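You operate a simulated robot arm through the tools that you are given. There is no shell and no other tool.

You are at the controls of a simulated robot arm. One attempt, no reset.

JOB
Put things in order on the steel counter by the glass door. At the end: the brown tin from the steel counter by the glass door is on the green coaster; the beige brush stands where the clear bottle stood; the clear bottle stands where the silver shaker stood; the silver shaker stands where the brown tin stood; whatever was shut is shut again. Leave all else as you found it, and nothing knocked over. Set down upright: brown tin.

It is judged by the outcome, as a careful person would: the job done as asked, and still so three seconds after it is handed in. It fails if anything else is knocked over, pushed out of place, dropped, spilled or broken.

ROBOT AND FRAMES
A 6-joint arm with a two-finger gripper, fixed in place. Base frame: the origin is at the foot of the arm, x ahead of it, y to its left, z up; the work surface is at about z = 0. Units: mm, rad, N and s.
With the tool pointing down near the work surface it reaches from about 180 to 480 mm from the base axis. Its first joint turns from -1.152 to 1.152 rad. Payload 1.76 kg.
The TCP is the grasp point between the finger pads, 29 mm short of the fingertips. In the tool frame z runs along the fingers and y along their closing line. The gripper opens to 82 mm. The gripper's body begins 58 mm behind the TCP.
Orientation is that of the tool frame in the base frame, as [roll, pitch, yaw] about the fixed x, y, z axes, in that order (R = Rz(yaw) Ry(pitch) Rx(roll)). With the fingers straight down and closing along the base's y, the tool's x points along the base's -x, its y along +y and its z along -z.

CONTROLS
- The arm moves only by the tool move_arm. Its argument "plan" is one flat list of numbers, 7 for each row, row after row: the finger opening in cm, from 0 to 8.2, then the shift along the tool's x, y, z in cm, then the turn, a rotation vector about the tool's x, y, z in rad. In form: [fingers, tx, ty, tz, ax, ay, az, fingers, tx, ty, tz, ax, ay, az, ...]. A call has 1 to 20 rows; each row is the pose to reach, as a shift and turn from the pose commanded when the call began, along the tool's axes at that moment. Each row takes 0.2 s and may step no farther than 50 mm and 0.15 rad from the row before; otherwise, or with a gripper value out of range, the whole call is refused. Where a pose cannot be reached the arm comes as near as it can. A force on the tool above 40 N (or 10 N above the force at the start of the call, whichever is more), or a blocked arm, ends the call early, and 0.2 s more pass. Each finger halts on what it meets, pressing with about 30 N; the grip force reading is that of the motor and also rises with nothing between the fingers. The clock runs only during rows and for 0.2 s after the last one: add rows that repeat a pose to give the fingers time. It gives the time, the measured TCP pose, the force on the tool (base axes), the opening and the grip force at its end, in the units of the frame above (readings bear some noise), with the torque about the TCP (base axes, N m) and any sound that the robot's microphone picked up.
- Cameras (640 x 400 px; columns grow to the right, rows downward): "scene" is fixed at [53.1, 328.5, 426.4]; the picture's right is [-0.81, -0.59, 0.00], its down [-0.32, 0.43, -0.84] and it looks along [0.50, -0.68, -0.54] (base axes); focal length 214 px, centre (320, 200). "wrist" rides on the gripper at [79, 4, -89] in the tool frame; the picture's right is [-0.05, 1.00, 0.00], its down [-0.71, -0.04, -0.71] and it looks along [-0.71, -0.04, 0.71] (tool axes); focal length 256 px, centre (320, 200). There is no depth. A picture from a camera that has moved, and an enlarged one, comes with that camera's place and axes in the base frame and with its lens.
- grab_frame(camera): a new picture of that camera. The clock stands still meanwhile.
- inspect(camera, box): a new picture of the part [left, top, right, bottom] of that camera's present view, enlarged. The clock stands still meanwhile.
- hand_in(): hands the job in; it is judged then, once.

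Nothing tells you positions but the pictures and the camera data. Unless the task says otherwise, let go and move clear before handing in.

The tools are called after "Request:" by a JSON object that holds its "op" and its "data". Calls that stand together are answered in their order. move_arm: Moves the arm, as the interface text tells. Its arguments: {"type":"object","properties":{"plan":{"type":"array","items":{"type":"number"}}},"required":["plan"]} The other tools are called the same way: grab_frame (camera) takes a picture; inspect (camera, box) takes an enlarged picture of a part of a camera's view; hand_in () hands the job in.

At the start:

```text
time: 0.0
eef_pos: [266.8, 111.7, 286.6]
tool_rot: [-3.141, 0.001, -3.141]
ft_force: [0.8, 0.3, -0.1]
torque: [-0.03, 0.0, 0.0]
finger_gap: 81.9
gripper_force: 0.1
```

scene: 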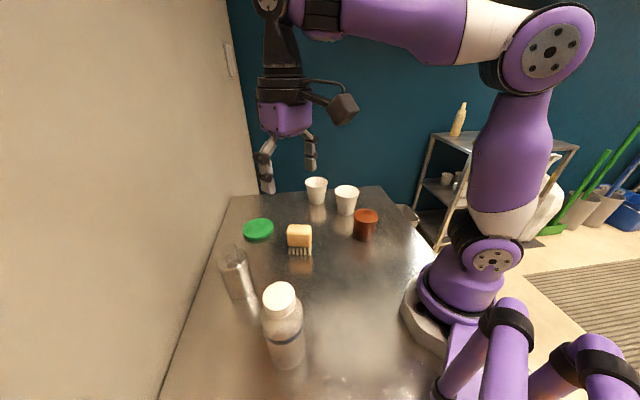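
wrist: 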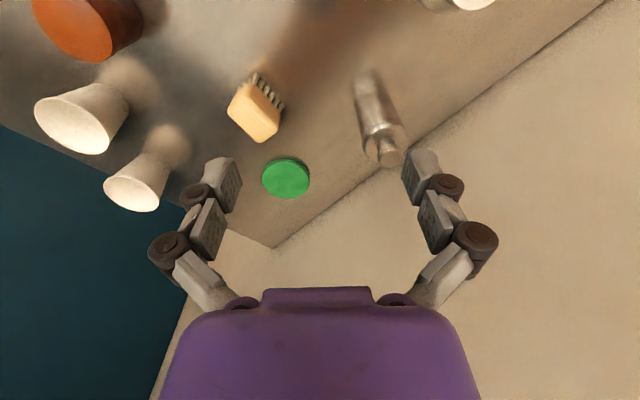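

I see a steel counter with a green coaster, a brush, a shaker, a clear bottle, a brown tin and two white cups. I'll take enlarged views first to locate everything accurately.

Request:
{"op": "inspect", "data": {"camera": "scene", "box": [200, 160, 440, 310]}}

Request:
{"op": "inspect", "data": {"camera": "scene", "box": [160, 230, 400, 380]}}

Request:
{"op": "inspect", "data": {"camera": "wrist", "box": [0, 0, 440, 275]}}

```text
2.67 times, centred on (320, 235) of scene
camera zoom: at [53.1, 328.5, 426.4], right [-0.81, -0.59, 0.0], down [-0.32, 0.43, -0.84], along [0.5, -0.68, -0.54], focal length 572 px, centre (320, 107)
```

zoom: 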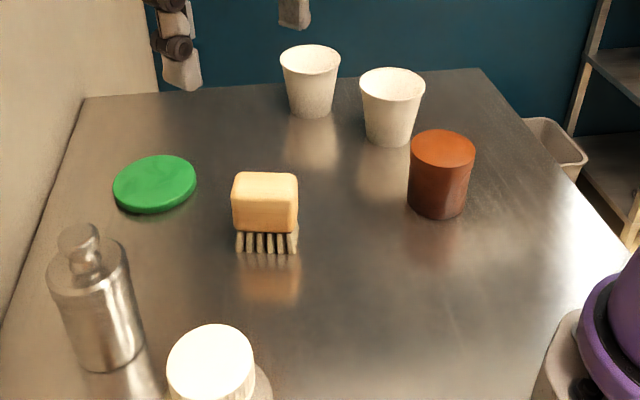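

```text
2.67 times, centred on (280, 305) of scene
camera zoom: at [53.1, 328.5, 426.4], right [-0.81, -0.59, 0.0], down [-0.32, 0.43, -0.84], along [0.5, -0.68, -0.54], focal length 572 px, centre (427, -80)
```

zoom: 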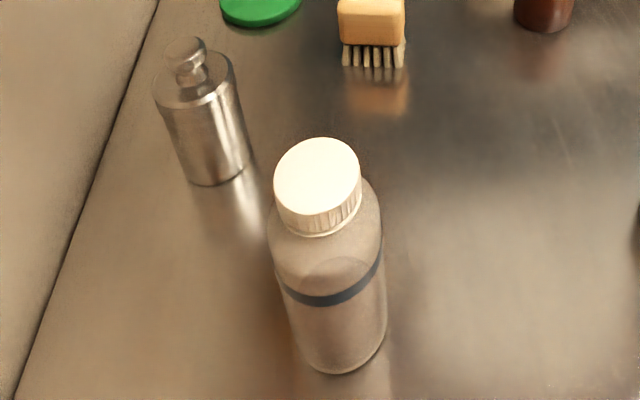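

```text
1.45 times, centred on (220, 138) of wrist
camera zoom: at [186.6, 115.2, 375.9], right [0.05, 1.0, 0.0], down [0.71, -0.04, 0.71], along [0.71, -0.04, -0.71], focal length 372 px, centre (466, 291)
```

zoom: 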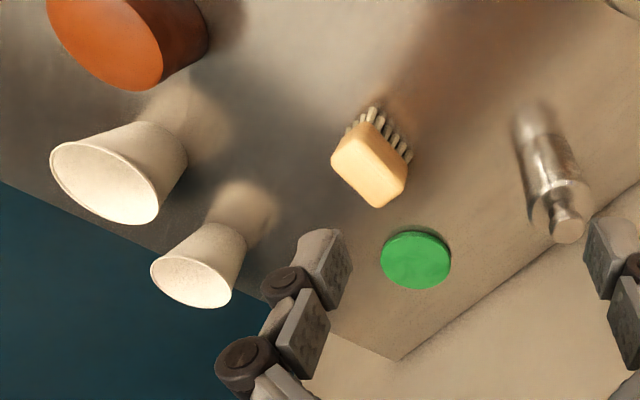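

The counter holds, roughly: coaster at (493,37), tin (228,-126), brush (330,45), shaker (362,200), bottle (195,228) and cups (452,-199) and (334,-201). I'll first move the empty gripper above the coaster to check reach and get a better view.

Request:
{"op": "move_arm", "data": {"plan": [8.2, -2.65, -0.95, 1.1, 0, 0, -0.01, 8.2, -5.3, -1.9, 2.2, 0, 0, -0.02, 8.2, -7.95, -2.85, 3.3, 0, 0, -0.03, 8.2, -10.6, -3.8, 4.4, 0, 0, -0.04, 8.2, -13.25, -4.75, 5.5, 0, 0, -0.05, 8.2, -15.9, -5.7, 6.6, 0, 0, -0.06, 8.2, -18.55, -6.65, 7.7, 0, 0, -0.07, 8.2, -21.2, -7.6, 8.8, 0, 0, -0.08, 8.2, -21.2, -7.6, 8.8, 0, 0, -0.08]}}

Request:
{"op": "grab_frame", "data": {"camera": "wrist"}}

Request:
{"op": "grab_frame", "data": {"camera": "scene"}}

```text
time: 2.0
eef_pos: [447.1, 37.5, 194.0]
tool_rot: [-3.141, 0.0, -3.066]
ft_force: [0.2, 0.0, -0.5]
torque: [0.02, 0.03, -0.03]
finger_gap: 82.1
gripper_force: 0.1
out of reach, approached as far as the arm can: row 7, 8, 9
```

```text
taken
camera wrist: at [365.1, 36.0, 282.7], right [-0.02, 1.0, 0.0], down [0.71, 0.02, 0.71], along [0.71, 0.02, -0.71], focal length 256 px, centre (320, 200)
```

wrist: 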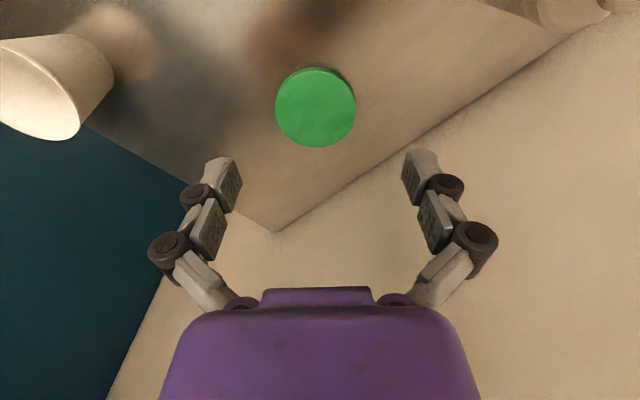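

```text
taken
```

scene: 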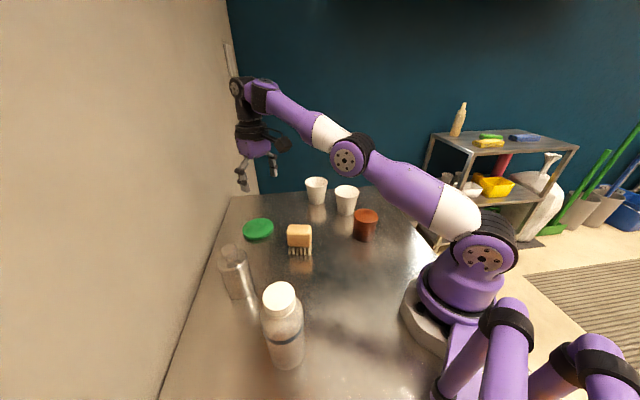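

The arm stops at about 449 mm radius with the tool straight down at this height, so I'll need an outward tilt to put the tin on the coaster, which is at about (493,34). I'll back off inward and check how the commanded pose is tracked.

Request:
{"op": "move_arm", "data": {"plan": [8.2, 2.5, 0, 0, 0, 0, 0, 8.2, 5, 0, 0, 0, 0, 0, 8.2, 7.5, 0, 0, 0, 0, 0, 8.2, 10, 0, 0, 0, 0, 0, 8.2, 10, 0, 0, 0, 0, 0]}}

Request:
{"op": "grab_frame", "data": {"camera": "wrist"}}

```text
time: 3.2
eef_pos: [344.1, 30.8, 198.5]
tool_rot: [3.14, -0.001, -3.062]
ft_force: [0.3, -0.7, 0.4]
torque: [0.02, 0.01, 0.0]
finger_gap: 81.8
gripper_force: 0.1
```

```text
taken
camera wrist: at [264.5, 29.7, 285.8], right [-0.03, 1.0, 0.0], down [0.71, 0.02, 0.71], along [0.71, 0.02, -0.71], focal length 256 px, centre (320, 200)
```

wrist: 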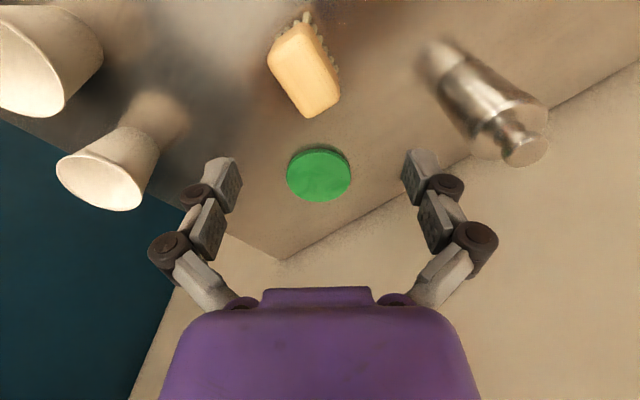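

The commanded pose follows the clipped, reachable one. I'll zoom in here for the brush, shaker and coaster positions.

Request:
{"op": "inspect", "data": {"camera": "wrist", "box": [220, 0, 380, 100]}}

Request:
{"op": "inspect", "data": {"camera": "wrist", "box": [240, 60, 400, 160]}}

Request:
{"op": "inspect", "data": {"camera": "wrist", "box": [390, 20, 582, 140]}}

Request:
{"op": "inspect", "data": {"camera": "scene", "box": [240, 200, 336, 260]}}

Request:
{"op": "inspect", "data": {"camera": "scene", "box": [320, 190, 416, 250]}}

Request:
{"op": "inspect", "data": {"camera": "scene", "box": [200, 270, 360, 370]}}

Request:
{"op": "inspect", "data": {"camera": "scene", "box": [190, 230, 302, 300]}}

```text
4.00 times, centred on (300, 50) of wrist
camera zoom: at [264.5, 29.7, 285.8], right [-0.03, 1.0, 0.0], down [0.71, 0.02, 0.71], along [0.71, 0.02, -0.71], focal length 1024 px, centre (400, 800)
```

zoom: 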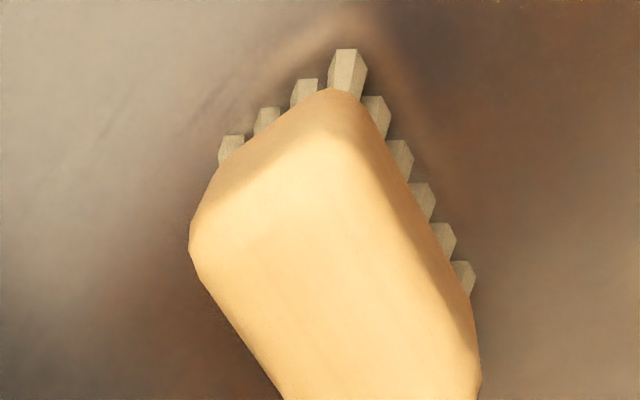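

```text
4.00 times, centred on (320, 110) of wrist
camera zoom: at [264.5, 29.7, 285.8], right [-0.03, 1.0, 0.0], down [0.71, 0.02, 0.71], along [0.71, 0.02, -0.71], focal length 1024 px, centre (320, 560)
```

zoom: 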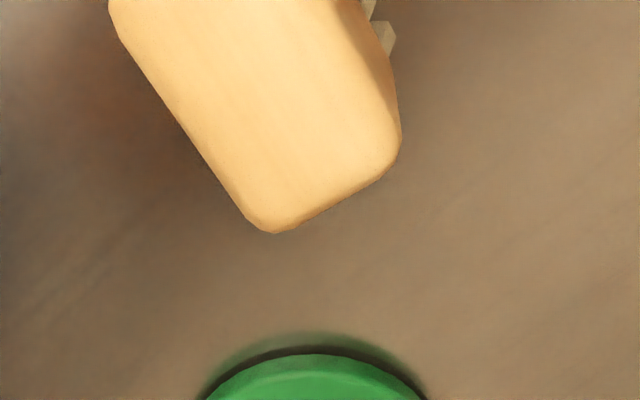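

```text
3.33 times, centred on (486, 80) of wrist
camera zoom: at [264.5, 29.7, 285.8], right [-0.03, 1.0, 0.0], down [0.71, 0.02, 0.71], along [0.71, 0.02, -0.71], focal length 853 px, centre (-233, 600)
```

zoom: 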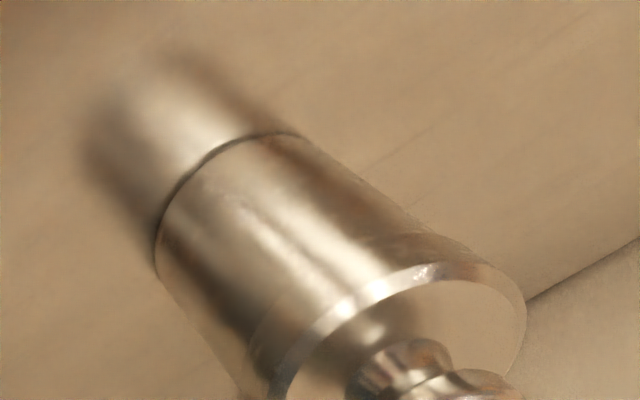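

```text
6.67 times, centred on (288, 230) of scene
camera zoom: at [53.0, 328.5, 426.4], right [-0.81, -0.59, 0.0], down [-0.32, 0.43, -0.84], along [0.5, -0.68, -0.54], focal length 1430 px, centre (533, 0)
```

zoom: 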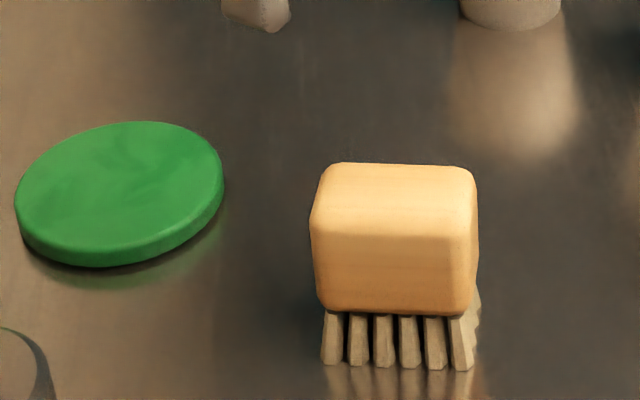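

```text
6.67 times, centred on (368, 220) of scene
camera zoom: at [53.0, 328.5, 426.4], right [-0.81, -0.59, 0.0], down [-0.32, 0.43, -0.84], along [0.5, -0.68, -0.54], focal length 1430 px, centre (0, 67)
```

zoom: 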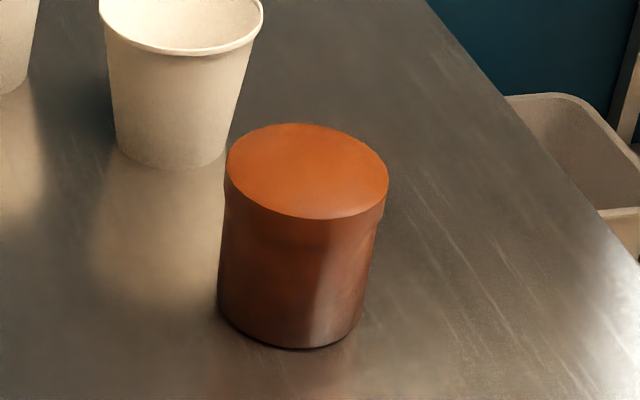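

```text
4.00 times, centred on (280, 320) of scene
camera zoom: at [53.0, 328.5, 426.4], right [-0.81, -0.59, 0.0], down [-0.32, 0.43, -0.84], along [0.5, -0.68, -0.54], focal length 858 px, centre (480, -280)
```

zoom: 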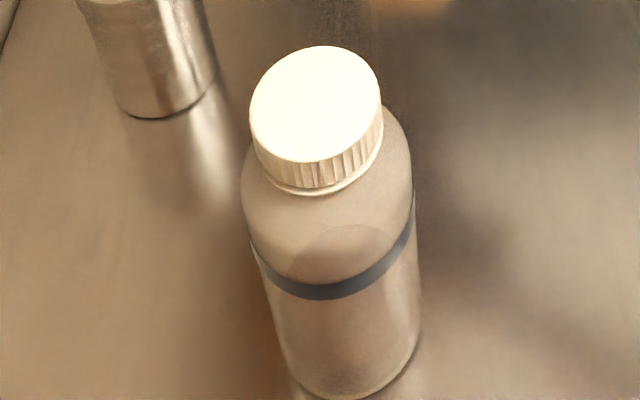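

```text
5.71 times, centred on (246, 265) of scene
camera zoom: at [53.0, 328.5, 426.4], right [-0.81, -0.59, 0.0], down [-0.32, 0.43, -0.84], along [0.5, -0.68, -0.54], focal length 1226 px, centre (743, -171)
```

zoom: 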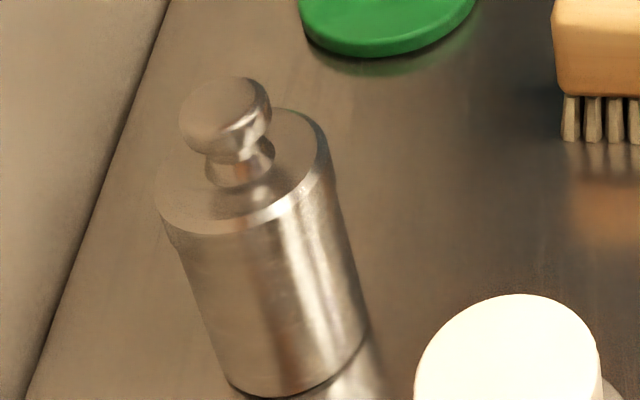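

The tin, about 73 mm tall with a lid rim, stands near (229,-126). The brush is about 62×40 mm, 70 mm tall, near (343,23) with its long axis about 34° from x. I'll go above the tin for a closer look.

Request:
{"op": "move_arm", "data": {"plan": [8.2, 1.585, -1.845, 0.606, 0, 0, 0.073, 8.2, 3.17, -3.69, 1.21, 0, 0, 0.146, 8.2, 4.755, -5.535, 1.82, 0, 0, 0.219, 8.2, 6.34, -7.38, 2.42, 0, 0, 0.292, 8.2, 7.925, -9.225, 3.03, 0, 0, 0.365, 8.2, 9.51, -11.07, 3.64, 0, 0, 0.438, 8.2, 11.095, -12.915, 4.24, 0, 0, 0.511, 8.2, 12.68, -14.76, 4.85, 0, 0, 0.585, 8.2, 12.68, -14.76, 4.85, 0, 0, 0.585]}}

Request:
{"op": "grab_frame", "data": {"camera": "wrist"}}

Request:
{"op": "grab_frame", "data": {"camera": "scene"}}

```text
time: 5.2
eef_pos: [229.9, -125.7, 147.8]
tool_rot: [-3.141, 0.002, 2.635]
ft_force: [-0.1, 0.1, 0.0]
torque: [-0.04, -0.04, 0.0]
finger_gap: 82.1
gripper_force: 0.0
```

```text
taken
camera wrist: at [161.7, -84.4, 235.9], right [0.53, 0.85, 0.0], down [0.6, -0.38, 0.71], along [0.6, -0.37, -0.71], focal length 256 px, centre (320, 200)
```

wrist: 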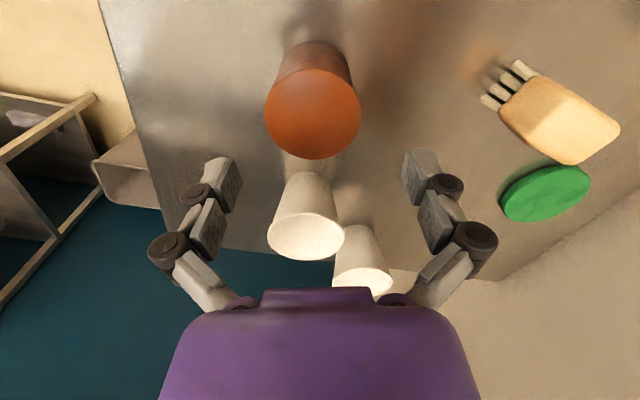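

```text
taken
```

scene: 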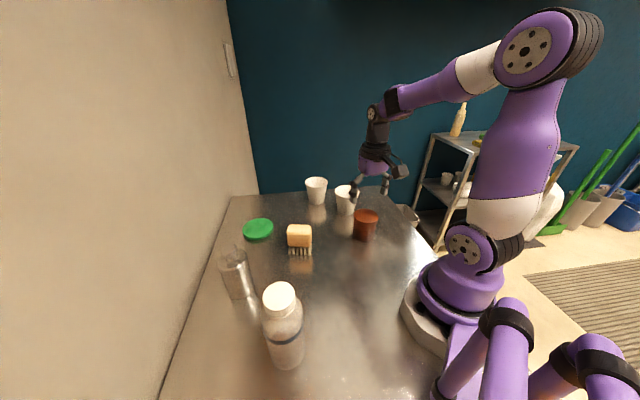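

I'll zoom in on the tin from the wrist camera to pin down its position.

Request:
{"op": "inspect", "data": {"camera": "wrist", "box": [240, 20, 400, 120]}}

Request:
{"op": "inspect", "data": {"camera": "wrist", "box": [240, 90, 400, 190]}}

Request:
{"op": "inspect", "data": {"camera": "wrist", "box": [440, 40, 640, 165]}}

```text
4.00 times, centred on (320, 70) of wrist
camera zoom: at [161.7, -84.4, 235.9], right [0.53, 0.85, 0.0], down [0.6, -0.38, 0.71], along [0.6, -0.37, -0.71], focal length 1024 px, centre (320, 720)
```

zoom: 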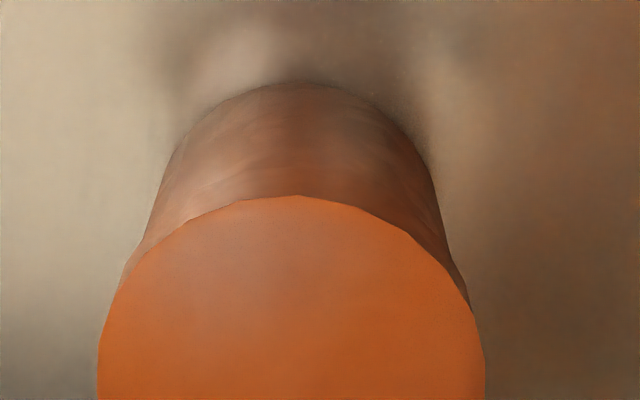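

```text
4.00 times, centred on (320, 140) of wrist
camera zoom: at [161.7, -84.4, 235.9], right [0.53, 0.85, 0.0], down [0.6, -0.38, 0.71], along [0.6, -0.37, -0.71], focal length 1024 px, centre (320, 440)
```

zoom: 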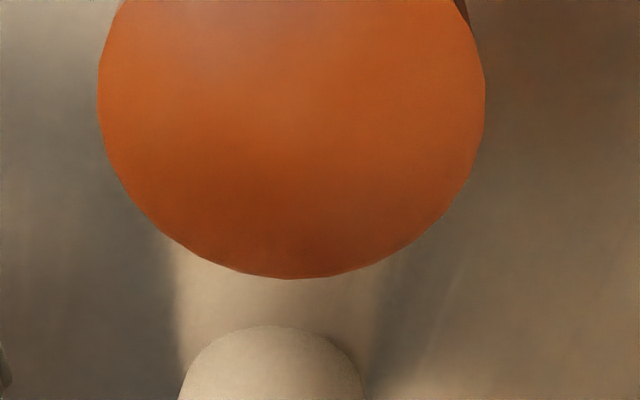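

```text
3.20 times, centred on (540, 102) of wrist
camera zoom: at [161.7, -84.4, 235.9], right [0.53, 0.85, 0.0], down [0.6, -0.38, 0.71], along [0.6, -0.37, -0.71], focal length 819 px, centre (-384, 512)
```

zoom: 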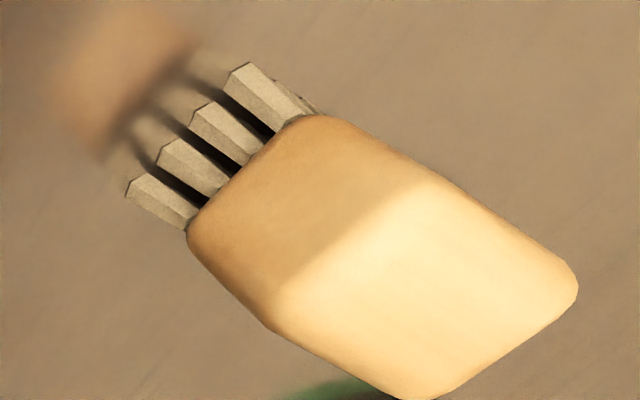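

Cross-checking the two cameras shows the scene camera's pitch is closer to 0.535. That puts the tin at about (232,-133), 73 mm tall and about 66 mm wide at the lid. I'll tilt outward 0.25 rad, centre on the tin and descend partway.

Request:
{"op": "move_arm", "data": {"plan": [8.2, -0.27, -0.25, 0, 0, -0.125, 0, 8.2, -0.54, -0.51, 0, 0, -0.25, 0, 8.2, -0.54, -0.51, 1.4, 0, -0.25, 0, 8.2, -0.54, -0.51, 2.8, 0, -0.25, 0, 8.2, -0.54, -0.51, 2.8, 0, -0.25, 0]}}

Request:
{"op": "grab_frame", "data": {"camera": "wrist"}}

Request:
{"op": "inspect", "data": {"camera": "scene", "box": [300, 130, 460, 250]}}

```text
time: 6.4
eef_pos: [233.2, -135.4, 119.9]
tool_rot: [-3.141, 0.25, 2.636]
ft_force: [-0.3, -0.8, 0.2]
torque: [0.02, 0.03, 0.04]
finger_gap: 82.1
gripper_force: 0.1
```

```text
taken
camera wrist: at [147.1, -84.0, 185.2], right [0.53, 0.85, 0.01], down [0.43, -0.28, 0.86], along [0.73, -0.45, -0.51], focal length 256 px, centre (320, 200)
```

wrist: 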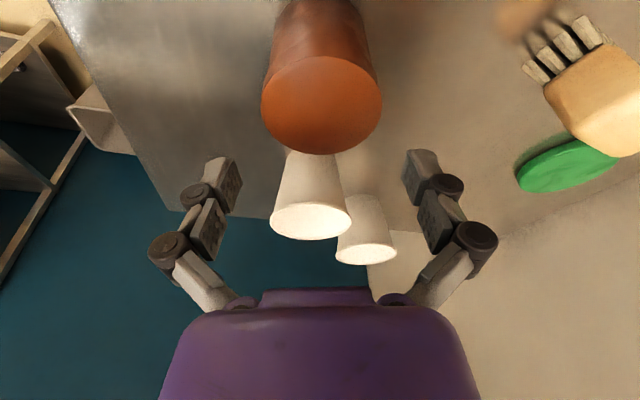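

```text
3.33 times, centred on (380, 190) of scene
camera zoom: at [53.1, 328.5, 426.4], right [-0.81, -0.59, 0.0], down [-0.32, 0.43, -0.84], along [0.5, -0.68, -0.54], focal length 715 px, centre (120, 233)
```

zoom: 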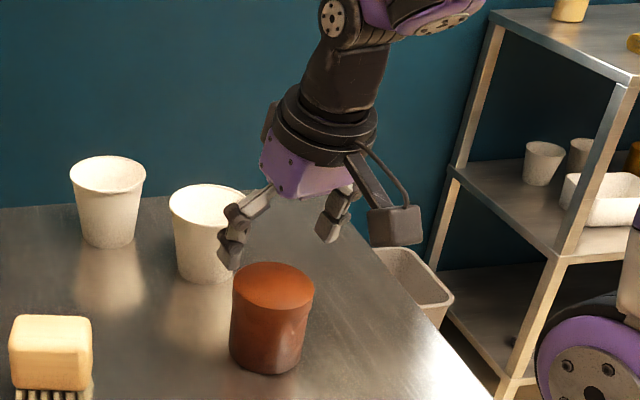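

The gripper lines up with the tin laterally and sits about 2 mm too far out. I'll descend around the tin body with the fingers open.

Request:
{"op": "move_arm", "data": {"plan": [8.2, 0.46, 0, 1.64, 0, 0, 0, 8.2, 0.92, 0, 3.28, 0, 0, 0, 8.2, 1.37, 0, 4.91, 0, 0, 0, 8.2, 1.83, 0, 6.55, 0, 0, 0, 8.2, 2.29, 0, 8.19, 0, 0, 0, 8.2, 2.29, 0, 8.19, 0, 0, 0]}}

Request:
{"op": "grab_frame", "data": {"camera": "wrist"}}

Request:
{"op": "inspect", "data": {"camera": "scene", "box": [300, 150, 460, 250]}}

```text
time: 7.8
eef_pos: [230.8, -131.7, 34.5]
tool_rot: [3.141, 0.25, 2.636]
ft_force: [0.4, 0.1, -0.1]
torque: [0.01, 0.0, 0.0]
finger_gap: 81.9
gripper_force: 0.0
```

```text
taken
camera wrist: at [146.1, -81.4, 99.8], right [0.53, 0.85, 0.01], down [0.43, -0.28, 0.86], along [0.73, -0.45, -0.51], focal length 256 px, centre (320, 200)
```

wrist: 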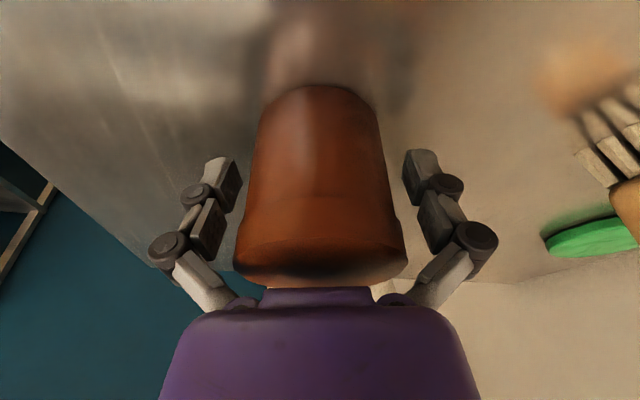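

```text
4.00 times, centred on (380, 200) of scene
camera zoom: at [53.1, 328.5, 426.4], right [-0.81, -0.59, 0.0], down [-0.32, 0.43, -0.84], along [0.5, -0.68, -0.54], focal length 858 px, centre (80, 200)
```

zoom: 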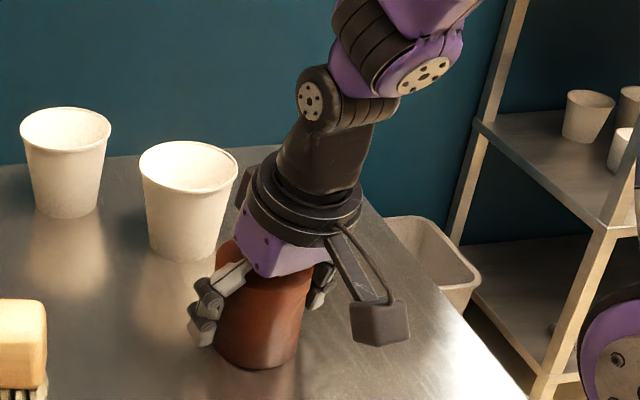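

The fingers straddle the tin body. I'll close the gripper.

Request:
{"op": "move_arm", "data": {"plan": [7.2, 0, 0, 0, 0, 0, 0, 6.6, 0, 0, 0, 0, 0, 0, 5.0, 0, 0, 0, 0, 0, 0, 5.0, 0, 0, 0, 0, 0, 0]}}

Request:
{"op": "grab_frame", "data": {"camera": "wrist"}}

```text
time: 8.8
eef_pos: [230.8, -134.0, 33.9]
tool_rot: [3.141, 0.252, 2.635]
ft_force: [-8.3, 2.3, 26.1]
torque: [0.0, 0.03, 0.01]
finger_gap: 64.6
gripper_force: 30.0
```

```text
taken
camera wrist: at [146.4, -81.6, 100.3], right [0.53, 0.85, 0.01], down [0.43, -0.28, 0.86], along [0.73, -0.45, -0.51], focal length 256 px, centre (320, 200)
```

wrist: 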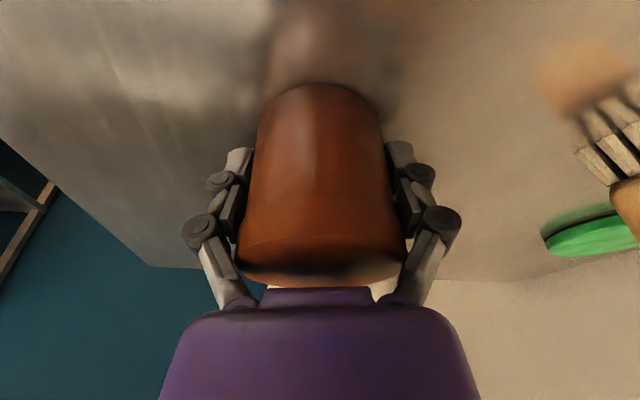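

The tin is gripped at about 64.6 mm, with some reaction force along the fingers. I'll lift gently and watch the force.

Request:
{"op": "move_arm", "data": {"plan": [5.0, -0.12, 0, -0.48, 0, 0, 0, 5.0, -0.25, 0, -0.97, 0, 0, 0, 5.0, -0.5, 0, -1.94, 0, 0, 0, 5.0, -0.5, 0, -1.94, 0, 0, 0]}}

Request:
{"op": "grab_frame", "data": {"camera": "wrist"}}

Request:
{"op": "inspect", "data": {"camera": "scene", "box": [300, 150, 460, 250]}}

```text
time: 9.8
eef_pos: [229.6, -134.8, 54.2]
tool_rot: [-3.141, 0.25, 2.634]
ft_force: [-0.8, 0.2, -1.2]
torque: [0.0, -0.01, 0.04]
finger_gap: 64.3
gripper_force: 30.4
```

```text
taken
camera wrist: at [144.3, -81.8, 120.3], right [0.53, 0.85, 0.01], down [0.43, -0.28, 0.86], along [0.73, -0.45, -0.51], focal length 256 px, centre (320, 200)
```

wrist: 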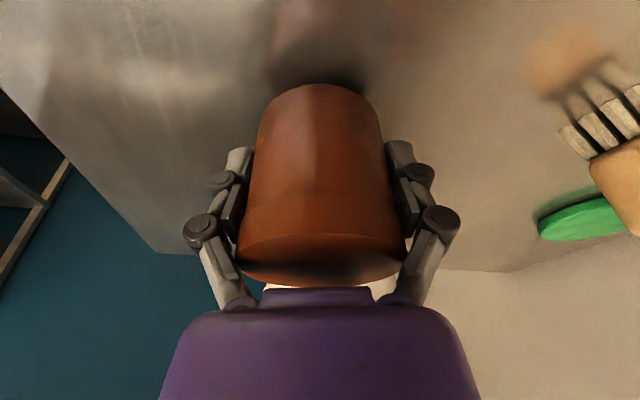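

```text
4.00 times, centred on (380, 200) of scene
camera zoom: at [53.1, 328.5, 426.4], right [-0.81, -0.59, 0.0], down [-0.32, 0.43, -0.84], along [0.5, -0.68, -0.54], focal length 858 px, centre (80, 200)
```

zoom: 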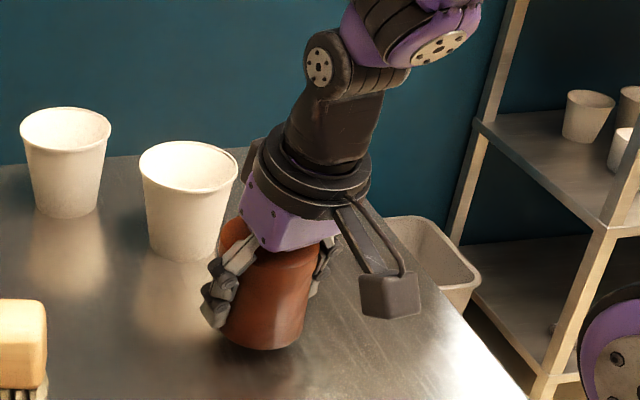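

The tin lifted cleanly and is still upright. Next I'll raise it and carry it over to the coaster, turning with the arm.

Request:
{"op": "move_arm", "data": {"plan": [5.0, -0.43, 0, -1.7, 0, 0, 0, 5.0, -0.87, 0, -3.39, 0, 0, 0, 5.0, -1.3, 0, -5.09, 0, 0, 0, 5.0, -1.73, 0, -6.78, 0, 0, 0, 5.0, -2.9, 2.26, -6.48, -0.0118, 0, -0.0462, 5.0, -4.07, 4.51, -6.18, -0.0236, 0, -0.0924, 5.0, -5.25, 6.77, -5.88, -0.0354, 0, -0.1386, 5.0, -6.42, 9.03, -5.58, -0.0472, 0, -0.1848, 5.0, -7.59, 11.28, -5.29, -0.059, 0, -0.231, 5.0, -8.76, 13.54, -4.99, -0.0708, 0, -0.2772, 5.0, -9.93, 15.8, -4.69, -0.0826, 0, -0.3234, 5.0, -11.11, 18.06, -4.39, -0.0944, 0, -0.3696, 5.0, -12.28, 20.31, -4.09, -0.1062, 0, -0.4158, 5.0, -13.45, 22.57, -3.79, -0.118, 0, -0.462, 5.0, -14.62, 24.83, -3.49, -0.1298, 0, -0.5082, 5.0, -15.79, 27.08, -3.19, -0.1415, 0, -0.5542, 5.0, -15.79, 27.08, -3.19, -0.1415, 0, -0.5542]}}

Request:
{"op": "grab_frame", "data": {"camera": "wrist"}}

Request:
{"op": "grab_frame", "data": {"camera": "scene"}}

```text
time: 13.4
eef_pos: [489.6, 33.4, 124.5]
tool_rot: [-3.141, 0.249, -3.074]
ft_force: [0.5, -0.1, -1.5]
torque: [-0.01, -0.01, 0.0]
finger_gap: 64.0
gripper_force: 29.6
```

```text
taken
camera wrist: at [389.5, 32.0, 189.3], right [-0.02, 1.0, 0.01], down [0.51, 0.0, 0.86], along [0.86, 0.02, -0.51], focal length 256 px, centre (320, 200)
```

wrist: 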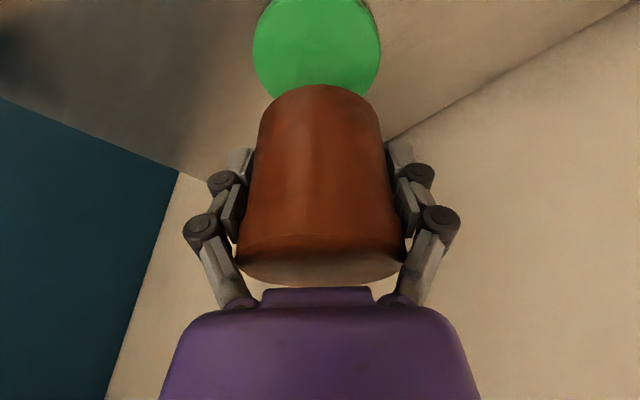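

```text
taken
```

scene: 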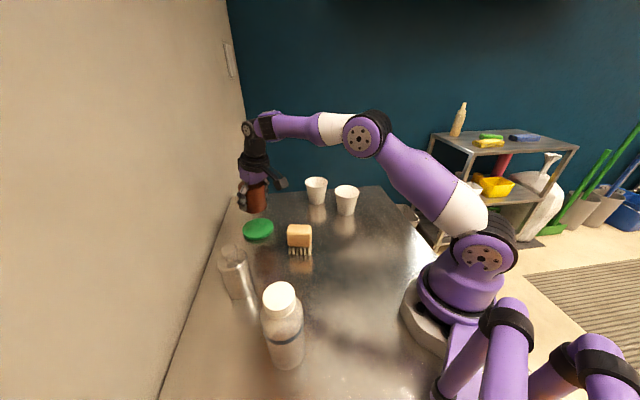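

The pose is reachable and the coaster shows just beyond the tin. I'll zoom in to measure the alignment.

Request:
{"op": "inspect", "data": {"camera": "wrist", "box": [220, 0, 420, 125]}}

Request:
{"op": "inspect", "data": {"camera": "scene", "box": [200, 170, 320, 245]}}

```text
3.20 times, centred on (320, 62) of wrist
camera zoom: at [389.5, 32.0, 189.3], right [-0.02, 1.0, 0.01], down [0.51, 0.0, 0.86], along [0.86, 0.02, -0.51], focal length 819 px, centre (320, 640)
```

zoom: 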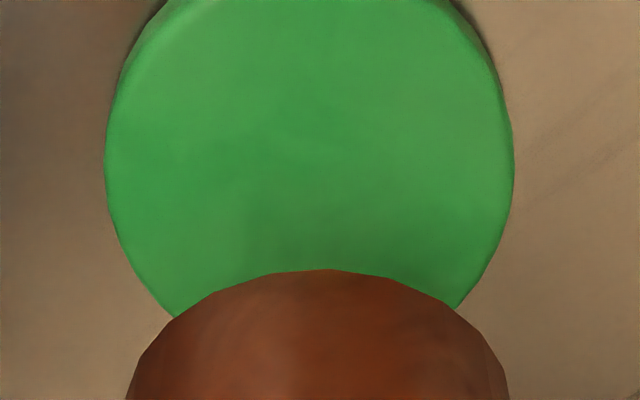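

```text
5.33 times, centred on (260, 208) of scene
camera zoom: at [53.1, 328.5, 426.4], right [-0.81, -0.59, 0.0], down [-0.32, 0.43, -0.84], along [0.5, -0.68, -0.54], focal length 1144 px, centre (640, 160)
```

zoom: 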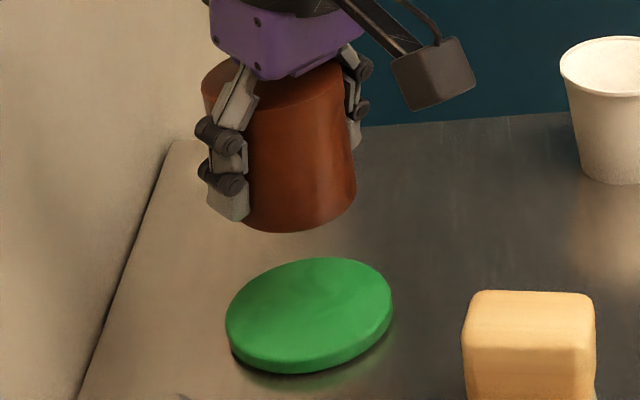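

The coaster centre works out at about (498.5,32.5), so the tin needs to go about 8 mm further out and 2 mm in −y. I'll shift and lower it partway.

Request:
{"op": "move_arm", "data": {"plan": [5.0, -0.76, -0.25, 0.19, 0, 0, 0, 5.0, -0.39, -0.25, 1.65, 0, 0, 0, 5.0, -0.02, -0.25, 3.1, 0, 0, 0, 5.0, 0.35, -0.25, 4.55, 0, 0, 0, 5.0, 0.72, -0.25, 6.01, 0, 0, 0, 5.0, 0.72, -0.25, 6.01, 0, 0, 0]}}

Request:
{"op": "grab_frame", "data": {"camera": "wrist"}}

Request:
{"op": "inspect", "data": {"camera": "scene", "box": [200, 180, 312, 250]}}

```text
time: 14.8
eef_pos: [497.5, 32.4, 63.5]
tool_rot: [-3.141, 0.249, -3.076]
ft_force: [0.4, 0.4, -1.7]
torque: [0.01, 0.0, 0.03]
finger_gap: 64.2
gripper_force: 30.0
```

```text
taken
camera wrist: at [396.8, 30.5, 129.6], right [-0.02, 1.0, 0.01], down [0.51, 0.0, 0.86], along [0.86, 0.02, -0.51], focal length 256 px, centre (320, 200)
```

wrist: 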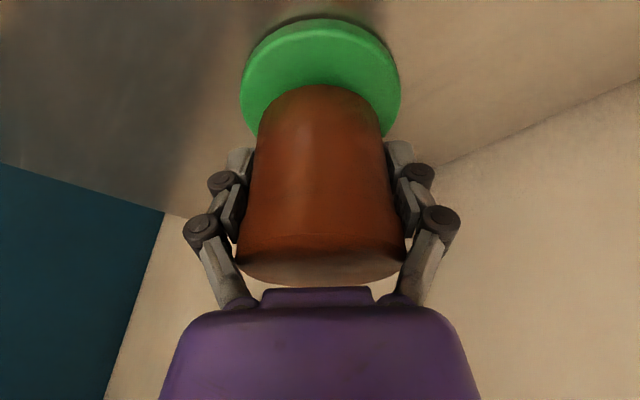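

```text
5.71 times, centred on (256, 215) of scene
camera zoom: at [53.1, 328.5, 426.4], right [-0.81, -0.59, 0.0], down [-0.32, 0.43, -0.84], along [0.5, -0.68, -0.54], focal length 1226 px, centre (686, 114)
```

zoom: 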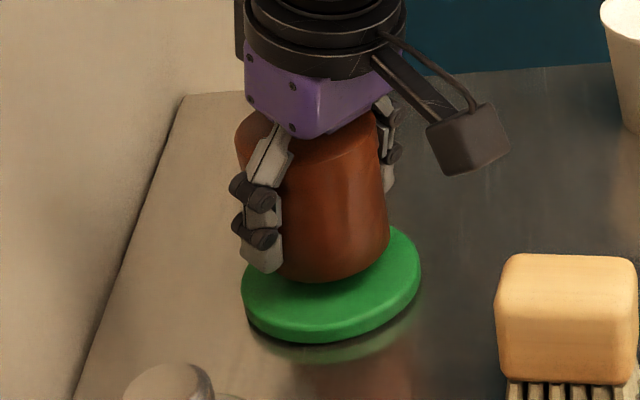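

The tin is centred over the coaster. I'll lower it in small steps until it touches.

Request:
{"op": "move_arm", "data": {"plan": [5.0, 0.1, 0, 0.39, 0, 0, 0, 5.0, 0.2, 0, 0.78, 0, 0, 0, 5.0, 0.3, 0, 1.16, 0, 0, 0, 5.0, 0.37, 0, 1.45, 0, 0, 0, 5.0, 0.37, 0, 1.45, 0, 0, 0]}}

Request:
{"op": "inspect", "data": {"camera": "scene", "box": [216, 195, 296, 245]}}

```text
time: 16.0
eef_pos: [497.1, 31.9, 49.0]
tool_rot: [3.141, 0.25, -3.075]
ft_force: [-0.4, 0.1, -1.8]
torque: [-0.02, -0.01, 0.0]
finger_gap: 64.2
gripper_force: 30.1
```

```text
8.00 times, centred on (256, 220) of scene
camera zoom: at [53.1, 328.5, 426.4], right [-0.81, -0.59, 0.0], down [-0.32, 0.43, -0.84], along [0.5, -0.68, -0.54], focal length 1716 px, centre (832, 40)
```

zoom: 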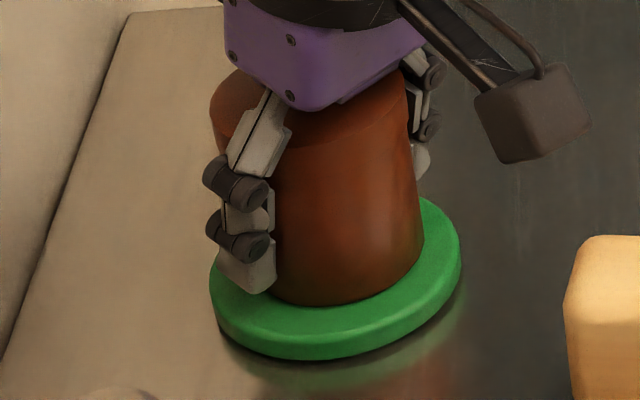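

Request:
{"op": "move_arm", "data": {"plan": [5.0, 0.025, 0, 0.1, 0, 0, 0, 5.0, 0.05, 0, 0.2, 0, 0, 0, 5.0, 0.075, 0, 0.3, 0, 0, 0, 5.0, 0.1, 0, 0.4, 0, 0, 0, 5.0, 0.1, 0, 0.4, 0, 0, 0]}}

```text
time: 17.2
eef_pos: [498.0, 32.7, 47.5]
tool_rot: [3.14, 0.257, -3.076]
ft_force: [-0.1, 2.3, 30.7]
torque: [0.06, 0.17, 0.02]
finger_gap: 64.1
gripper_force: 30.1
```

Contact registers at TCP z of about 47.5. I'll ease off slightly and check the tin's seating.

Request:
{"op": "move_arm", "data": {"plan": [5.0, -0.025, 0, -0.1, 0, 0, 0, 5.0, -0.05, 0, -0.2, 0, 0, 0, 5.0, -0.05, 0, -0.2, 0, 0, 0]}}

Request:
{"op": "inspect", "data": {"camera": "scene", "box": [216, 195, 296, 245]}}

Request:
{"op": "grab_frame", "data": {"camera": "wrist"}}

```text
time: 18.0
eef_pos: [497.5, 31.6, 47.8]
tool_rot: [-3.141, 0.252, -3.076]
ft_force: [4.8, -1.7, 21.1]
torque: [-0.08, -0.27, 0.0]
finger_gap: 64.1
gripper_force: 29.7
```

```text
8.00 times, centred on (256, 220) of scene
camera zoom: at [53.0, 328.5, 426.4], right [-0.81, -0.59, 0.0], down [-0.32, 0.43, -0.84], along [0.5, -0.68, -0.54], focal length 1716 px, centre (832, 40)
```

zoom: 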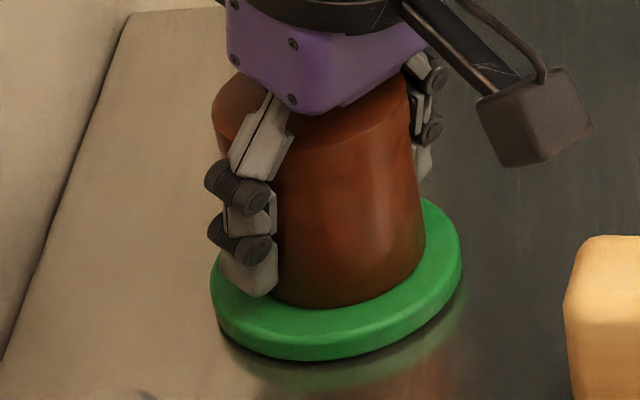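

```text
taken
camera wrist: at [396.4, 29.8, 113.7], right [-0.01, 1.0, 0.01], down [0.51, 0.0, 0.86], along [0.86, 0.02, -0.51], focal length 256 px, centre (320, 200)
```

wrist: 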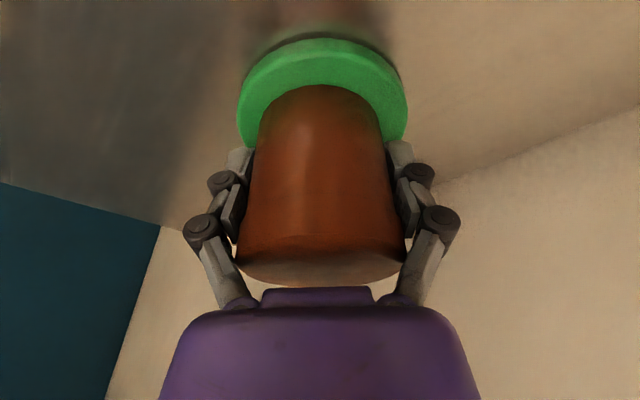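

Request:
{"op": "move_arm", "data": {"plan": [5.0, -0.02, 0, -0.08, 0, 0, 0, 5.0, -0.02, 0, -0.08, 0, 0, 0, 6.5, -0.02, 0, -0.08, 0, 0, 0, 6.8, -0.02, 0, -0.08, 0, 0, 0, 7.4, -0.02, 0, -0.08, 0, 0, 0, 8.2, -0.02, 0, -0.08, 0, 0, 0, 8.2, -0.02, 0, -0.08, 0, 0, 0]}}

Request:
{"op": "inspect", "data": {"camera": "scene", "box": [216, 195, 296, 245]}}

Request:
{"op": "grab_frame", "data": {"camera": "wrist"}}

```text
time: 19.6
eef_pos: [496.4, 32.5, 48.0]
tool_rot: [-3.14, 0.25, -3.075]
ft_force: [0.1, 0.6, -0.1]
torque: [0.02, -0.01, 0.01]
finger_gap: 82.0
gripper_force: 0.0
```

```text
8.00 times, centred on (256, 220) of scene
camera zoom: at [53.1, 328.5, 426.4], right [-0.81, -0.59, 0.0], down [-0.32, 0.43, -0.84], along [0.5, -0.68, -0.54], focal length 1716 px, centre (832, 40)
```

zoom: 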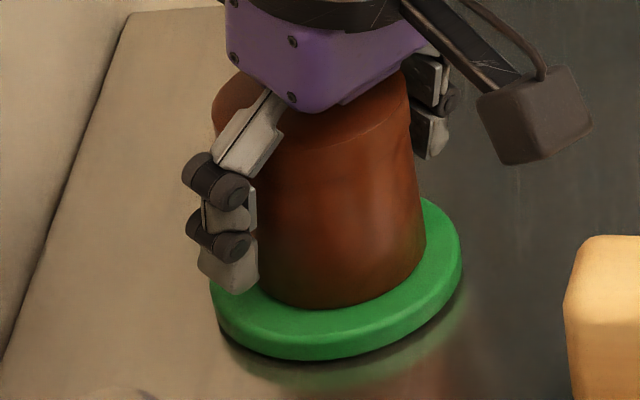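

```text
taken
camera wrist: at [396.2, 29.9, 114.7], right [-0.02, 1.0, 0.01], down [0.51, 0.0, 0.86], along [0.86, 0.02, -0.51], focal length 256 px, centre (320, 200)
```

wrist: 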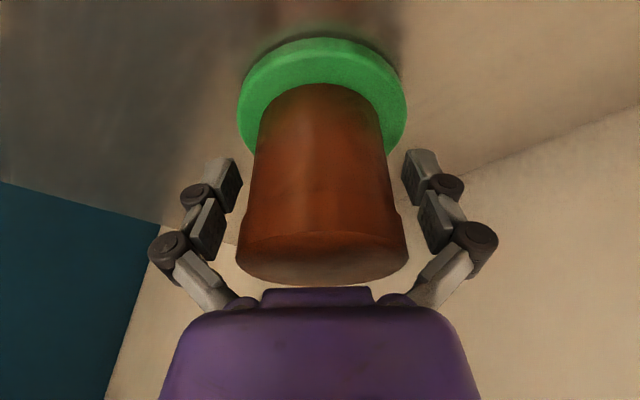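

The tin stands upright in the middle of the coaster and is released. I'll lift straight up and clear.

Request:
{"op": "move_arm", "data": {"plan": [8.2, -0.25, 0, -0.97, 0, 0, 0, 8.2, -0.74, 0, -2.91, 0, 0, 0, 8.2, -1.24, 0, -4.84, 0, 0, 0, 8.2, -1.73, 0, -6.78, 0, 0, 0, 8.2, -2.23, 0, -8.72, 0, 0, 0, 8.2, -2.23, 0, -8.72, 0, 0, 0]}}

Request:
{"op": "grab_frame", "data": {"camera": "wrist"}}

Request:
{"op": "inspect", "data": {"camera": "scene", "box": [200, 170, 328, 250]}}

```text
time: 21.0
eef_pos: [496.5, 31.7, 138.0]
tool_rot: [-3.141, 0.249, -3.075]
ft_force: [0.2, 0.4, 0.7]
torque: [-0.01, 0.03, -0.02]
finger_gap: 82.1
gripper_force: 0.1
```

```text
taken
camera wrist: at [396.8, 30.1, 204.5], right [-0.02, 1.0, 0.01], down [0.51, 0.0, 0.86], along [0.86, 0.02, -0.51], focal length 256 px, centre (320, 200)
```

wrist: 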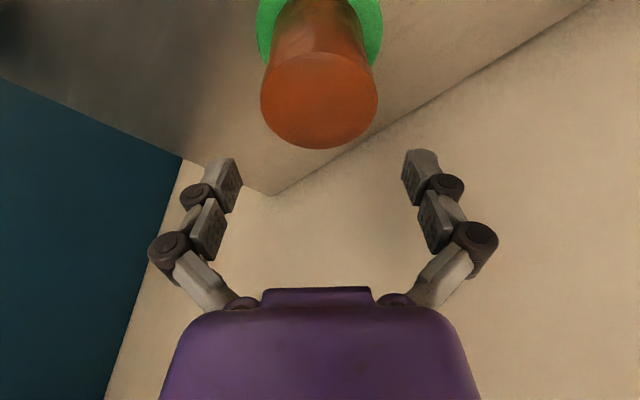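

```text
5.00 times, centred on (264, 210) of scene
camera zoom: at [53.1, 328.5, 426.4], right [-0.81, -0.59, 0.0], down [-0.32, 0.43, -0.84], along [0.5, -0.68, -0.54], focal length 1072 px, centre (600, 150)
```

zoom: 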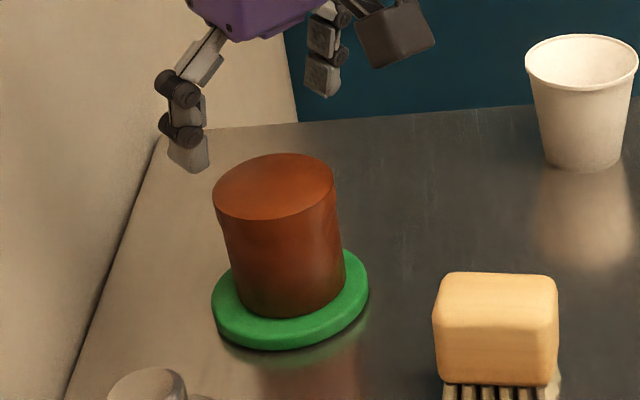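

The tin is done: upright and centred on the coaster. I'll move over to look at the silver shaker.

Request:
{"op": "move_arm", "data": {"plan": [8.2, 1.01, 1.67, -0.8, -0.0051, 0.0247, -0.0407, 8.2, 2.02, 3.33, -1.59, -0.0102, 0.0493, -0.0814, 8.2, 3.03, 5.0, -2.39, -0.0153, 0.074, -0.122, 8.2, 4.04, 6.66, -3.18, -0.0204, 0.0986, -0.1627, 8.2, 5.06, 8.33, -3.98, -0.0256, 0.1233, -0.2034, 8.2, 6.07, 10.0, -4.77, -0.0307, 0.1479, -0.2441, 8.2, 7.08, 11.66, -5.57, -0.0358, 0.1726, -0.2848, 8.2, 8.09, 13.33, -6.36, -0.0409, 0.1972, -0.3254, 8.2, 9.1, 14.99, -7.16, -0.046, 0.2219, -0.3661, 8.2, 10.11, 16.66, -7.95, -0.0511, 0.2465, -0.4068, 8.2, 10.11, 16.66, -7.95, -0.0511, 0.2465, -0.4068]}}

Request:
{"op": "grab_frame", "data": {"camera": "wrist"}}

Request:
{"op": "grab_frame", "data": {"camera": "scene"}}

```text
time: 23.4
eef_pos: [370.2, 191.8, 191.4]
tool_rot: [-3.141, 0.0, -2.664]
ft_force: [-0.2, 0.1, -0.2]
torque: [0.02, -0.01, 0.01]
finger_gap: 82.3
gripper_force: 0.1
```

```text
taken
camera wrist: at [296.5, 158.8, 279.0], right [-0.41, 0.91, 0.0], down [0.64, 0.29, 0.71], along [0.64, 0.29, -0.71], focal length 256 px, centre (320, 200)
```

wrist: 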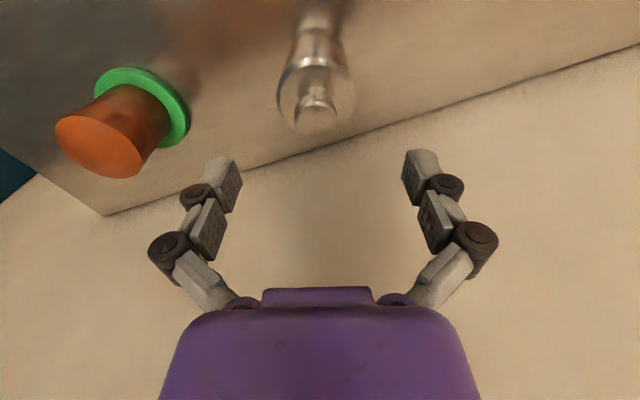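

```text
taken
```

scene: 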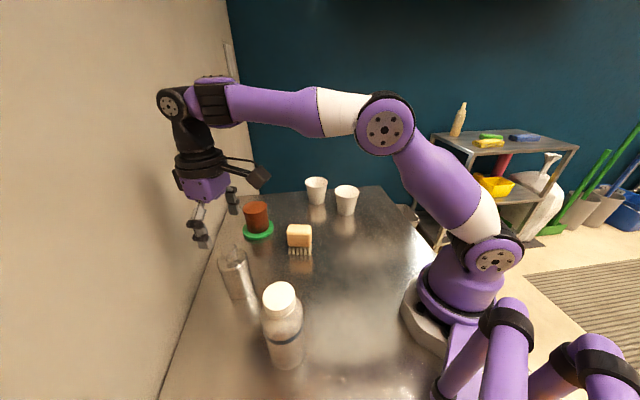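

Request:
{"op": "inspect", "data": {"camera": "wrist", "box": [250, 0, 394, 90]}}

Request:
{"op": "inspect", "data": {"camera": "wrist", "box": [250, 55, 394, 145]}}

Request:
{"op": "inspect", "data": {"camera": "scene", "box": [200, 235, 280, 285]}}

Request:
{"op": "inspect", "data": {"camera": "scene", "box": [200, 260, 280, 310]}}

```text
4.44 times, centred on (322, 45) of wrist
camera zoom: at [296.5, 158.8, 279.0], right [-0.41, 0.91, 0.0], down [0.64, 0.29, 0.71], along [0.64, 0.29, -0.71], focal length 1138 px, centre (311, 889)
```

zoom: 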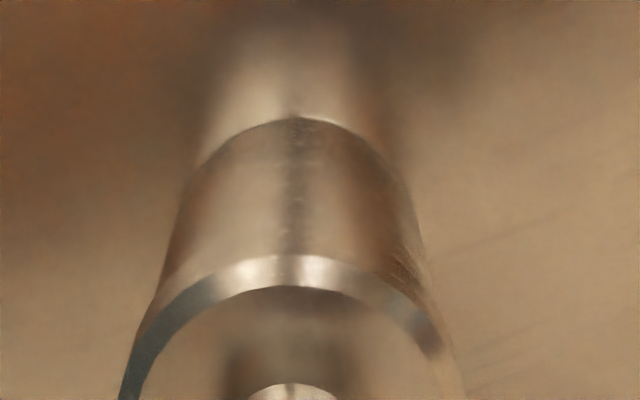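

```text
4.44 times, centred on (322, 100) of wrist
camera zoom: at [296.5, 158.8, 279.0], right [-0.41, 0.91, 0.0], down [0.64, 0.29, 0.71], along [0.64, 0.29, -0.71], focal length 1138 px, centre (311, 644)
```

zoom: 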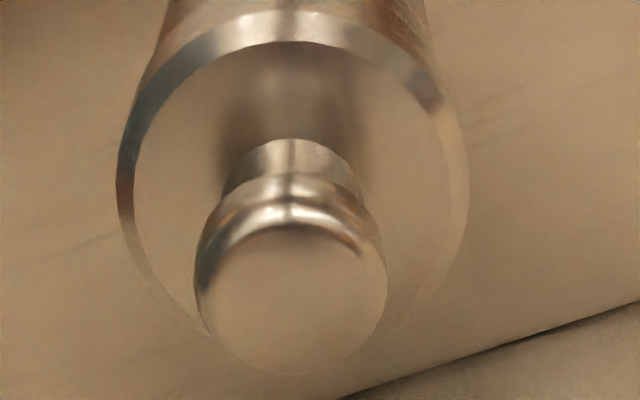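

```text
8.00 times, centred on (240, 260) of scene
camera zoom: at [53.0, 328.5, 426.4], right [-0.81, -0.59, 0.0], down [-0.32, 0.43, -0.84], along [0.5, -0.68, -0.54], focal length 1716 px, centre (960, -280)
```

zoom: 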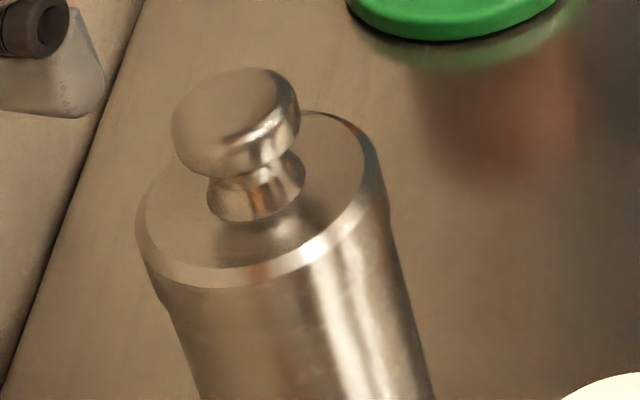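

```text
8.00 times, centred on (240, 285) of scene
camera zoom: at [53.0, 328.5, 426.4], right [-0.81, -0.59, 0.0], down [-0.32, 0.43, -0.84], along [0.5, -0.68, -0.54], focal length 1716 px, centre (960, -480)
```

zoom: 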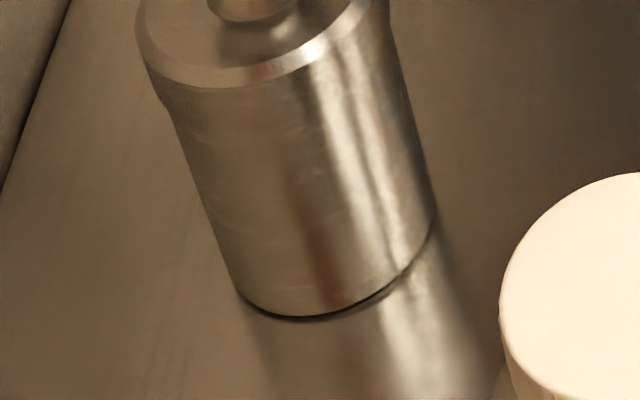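

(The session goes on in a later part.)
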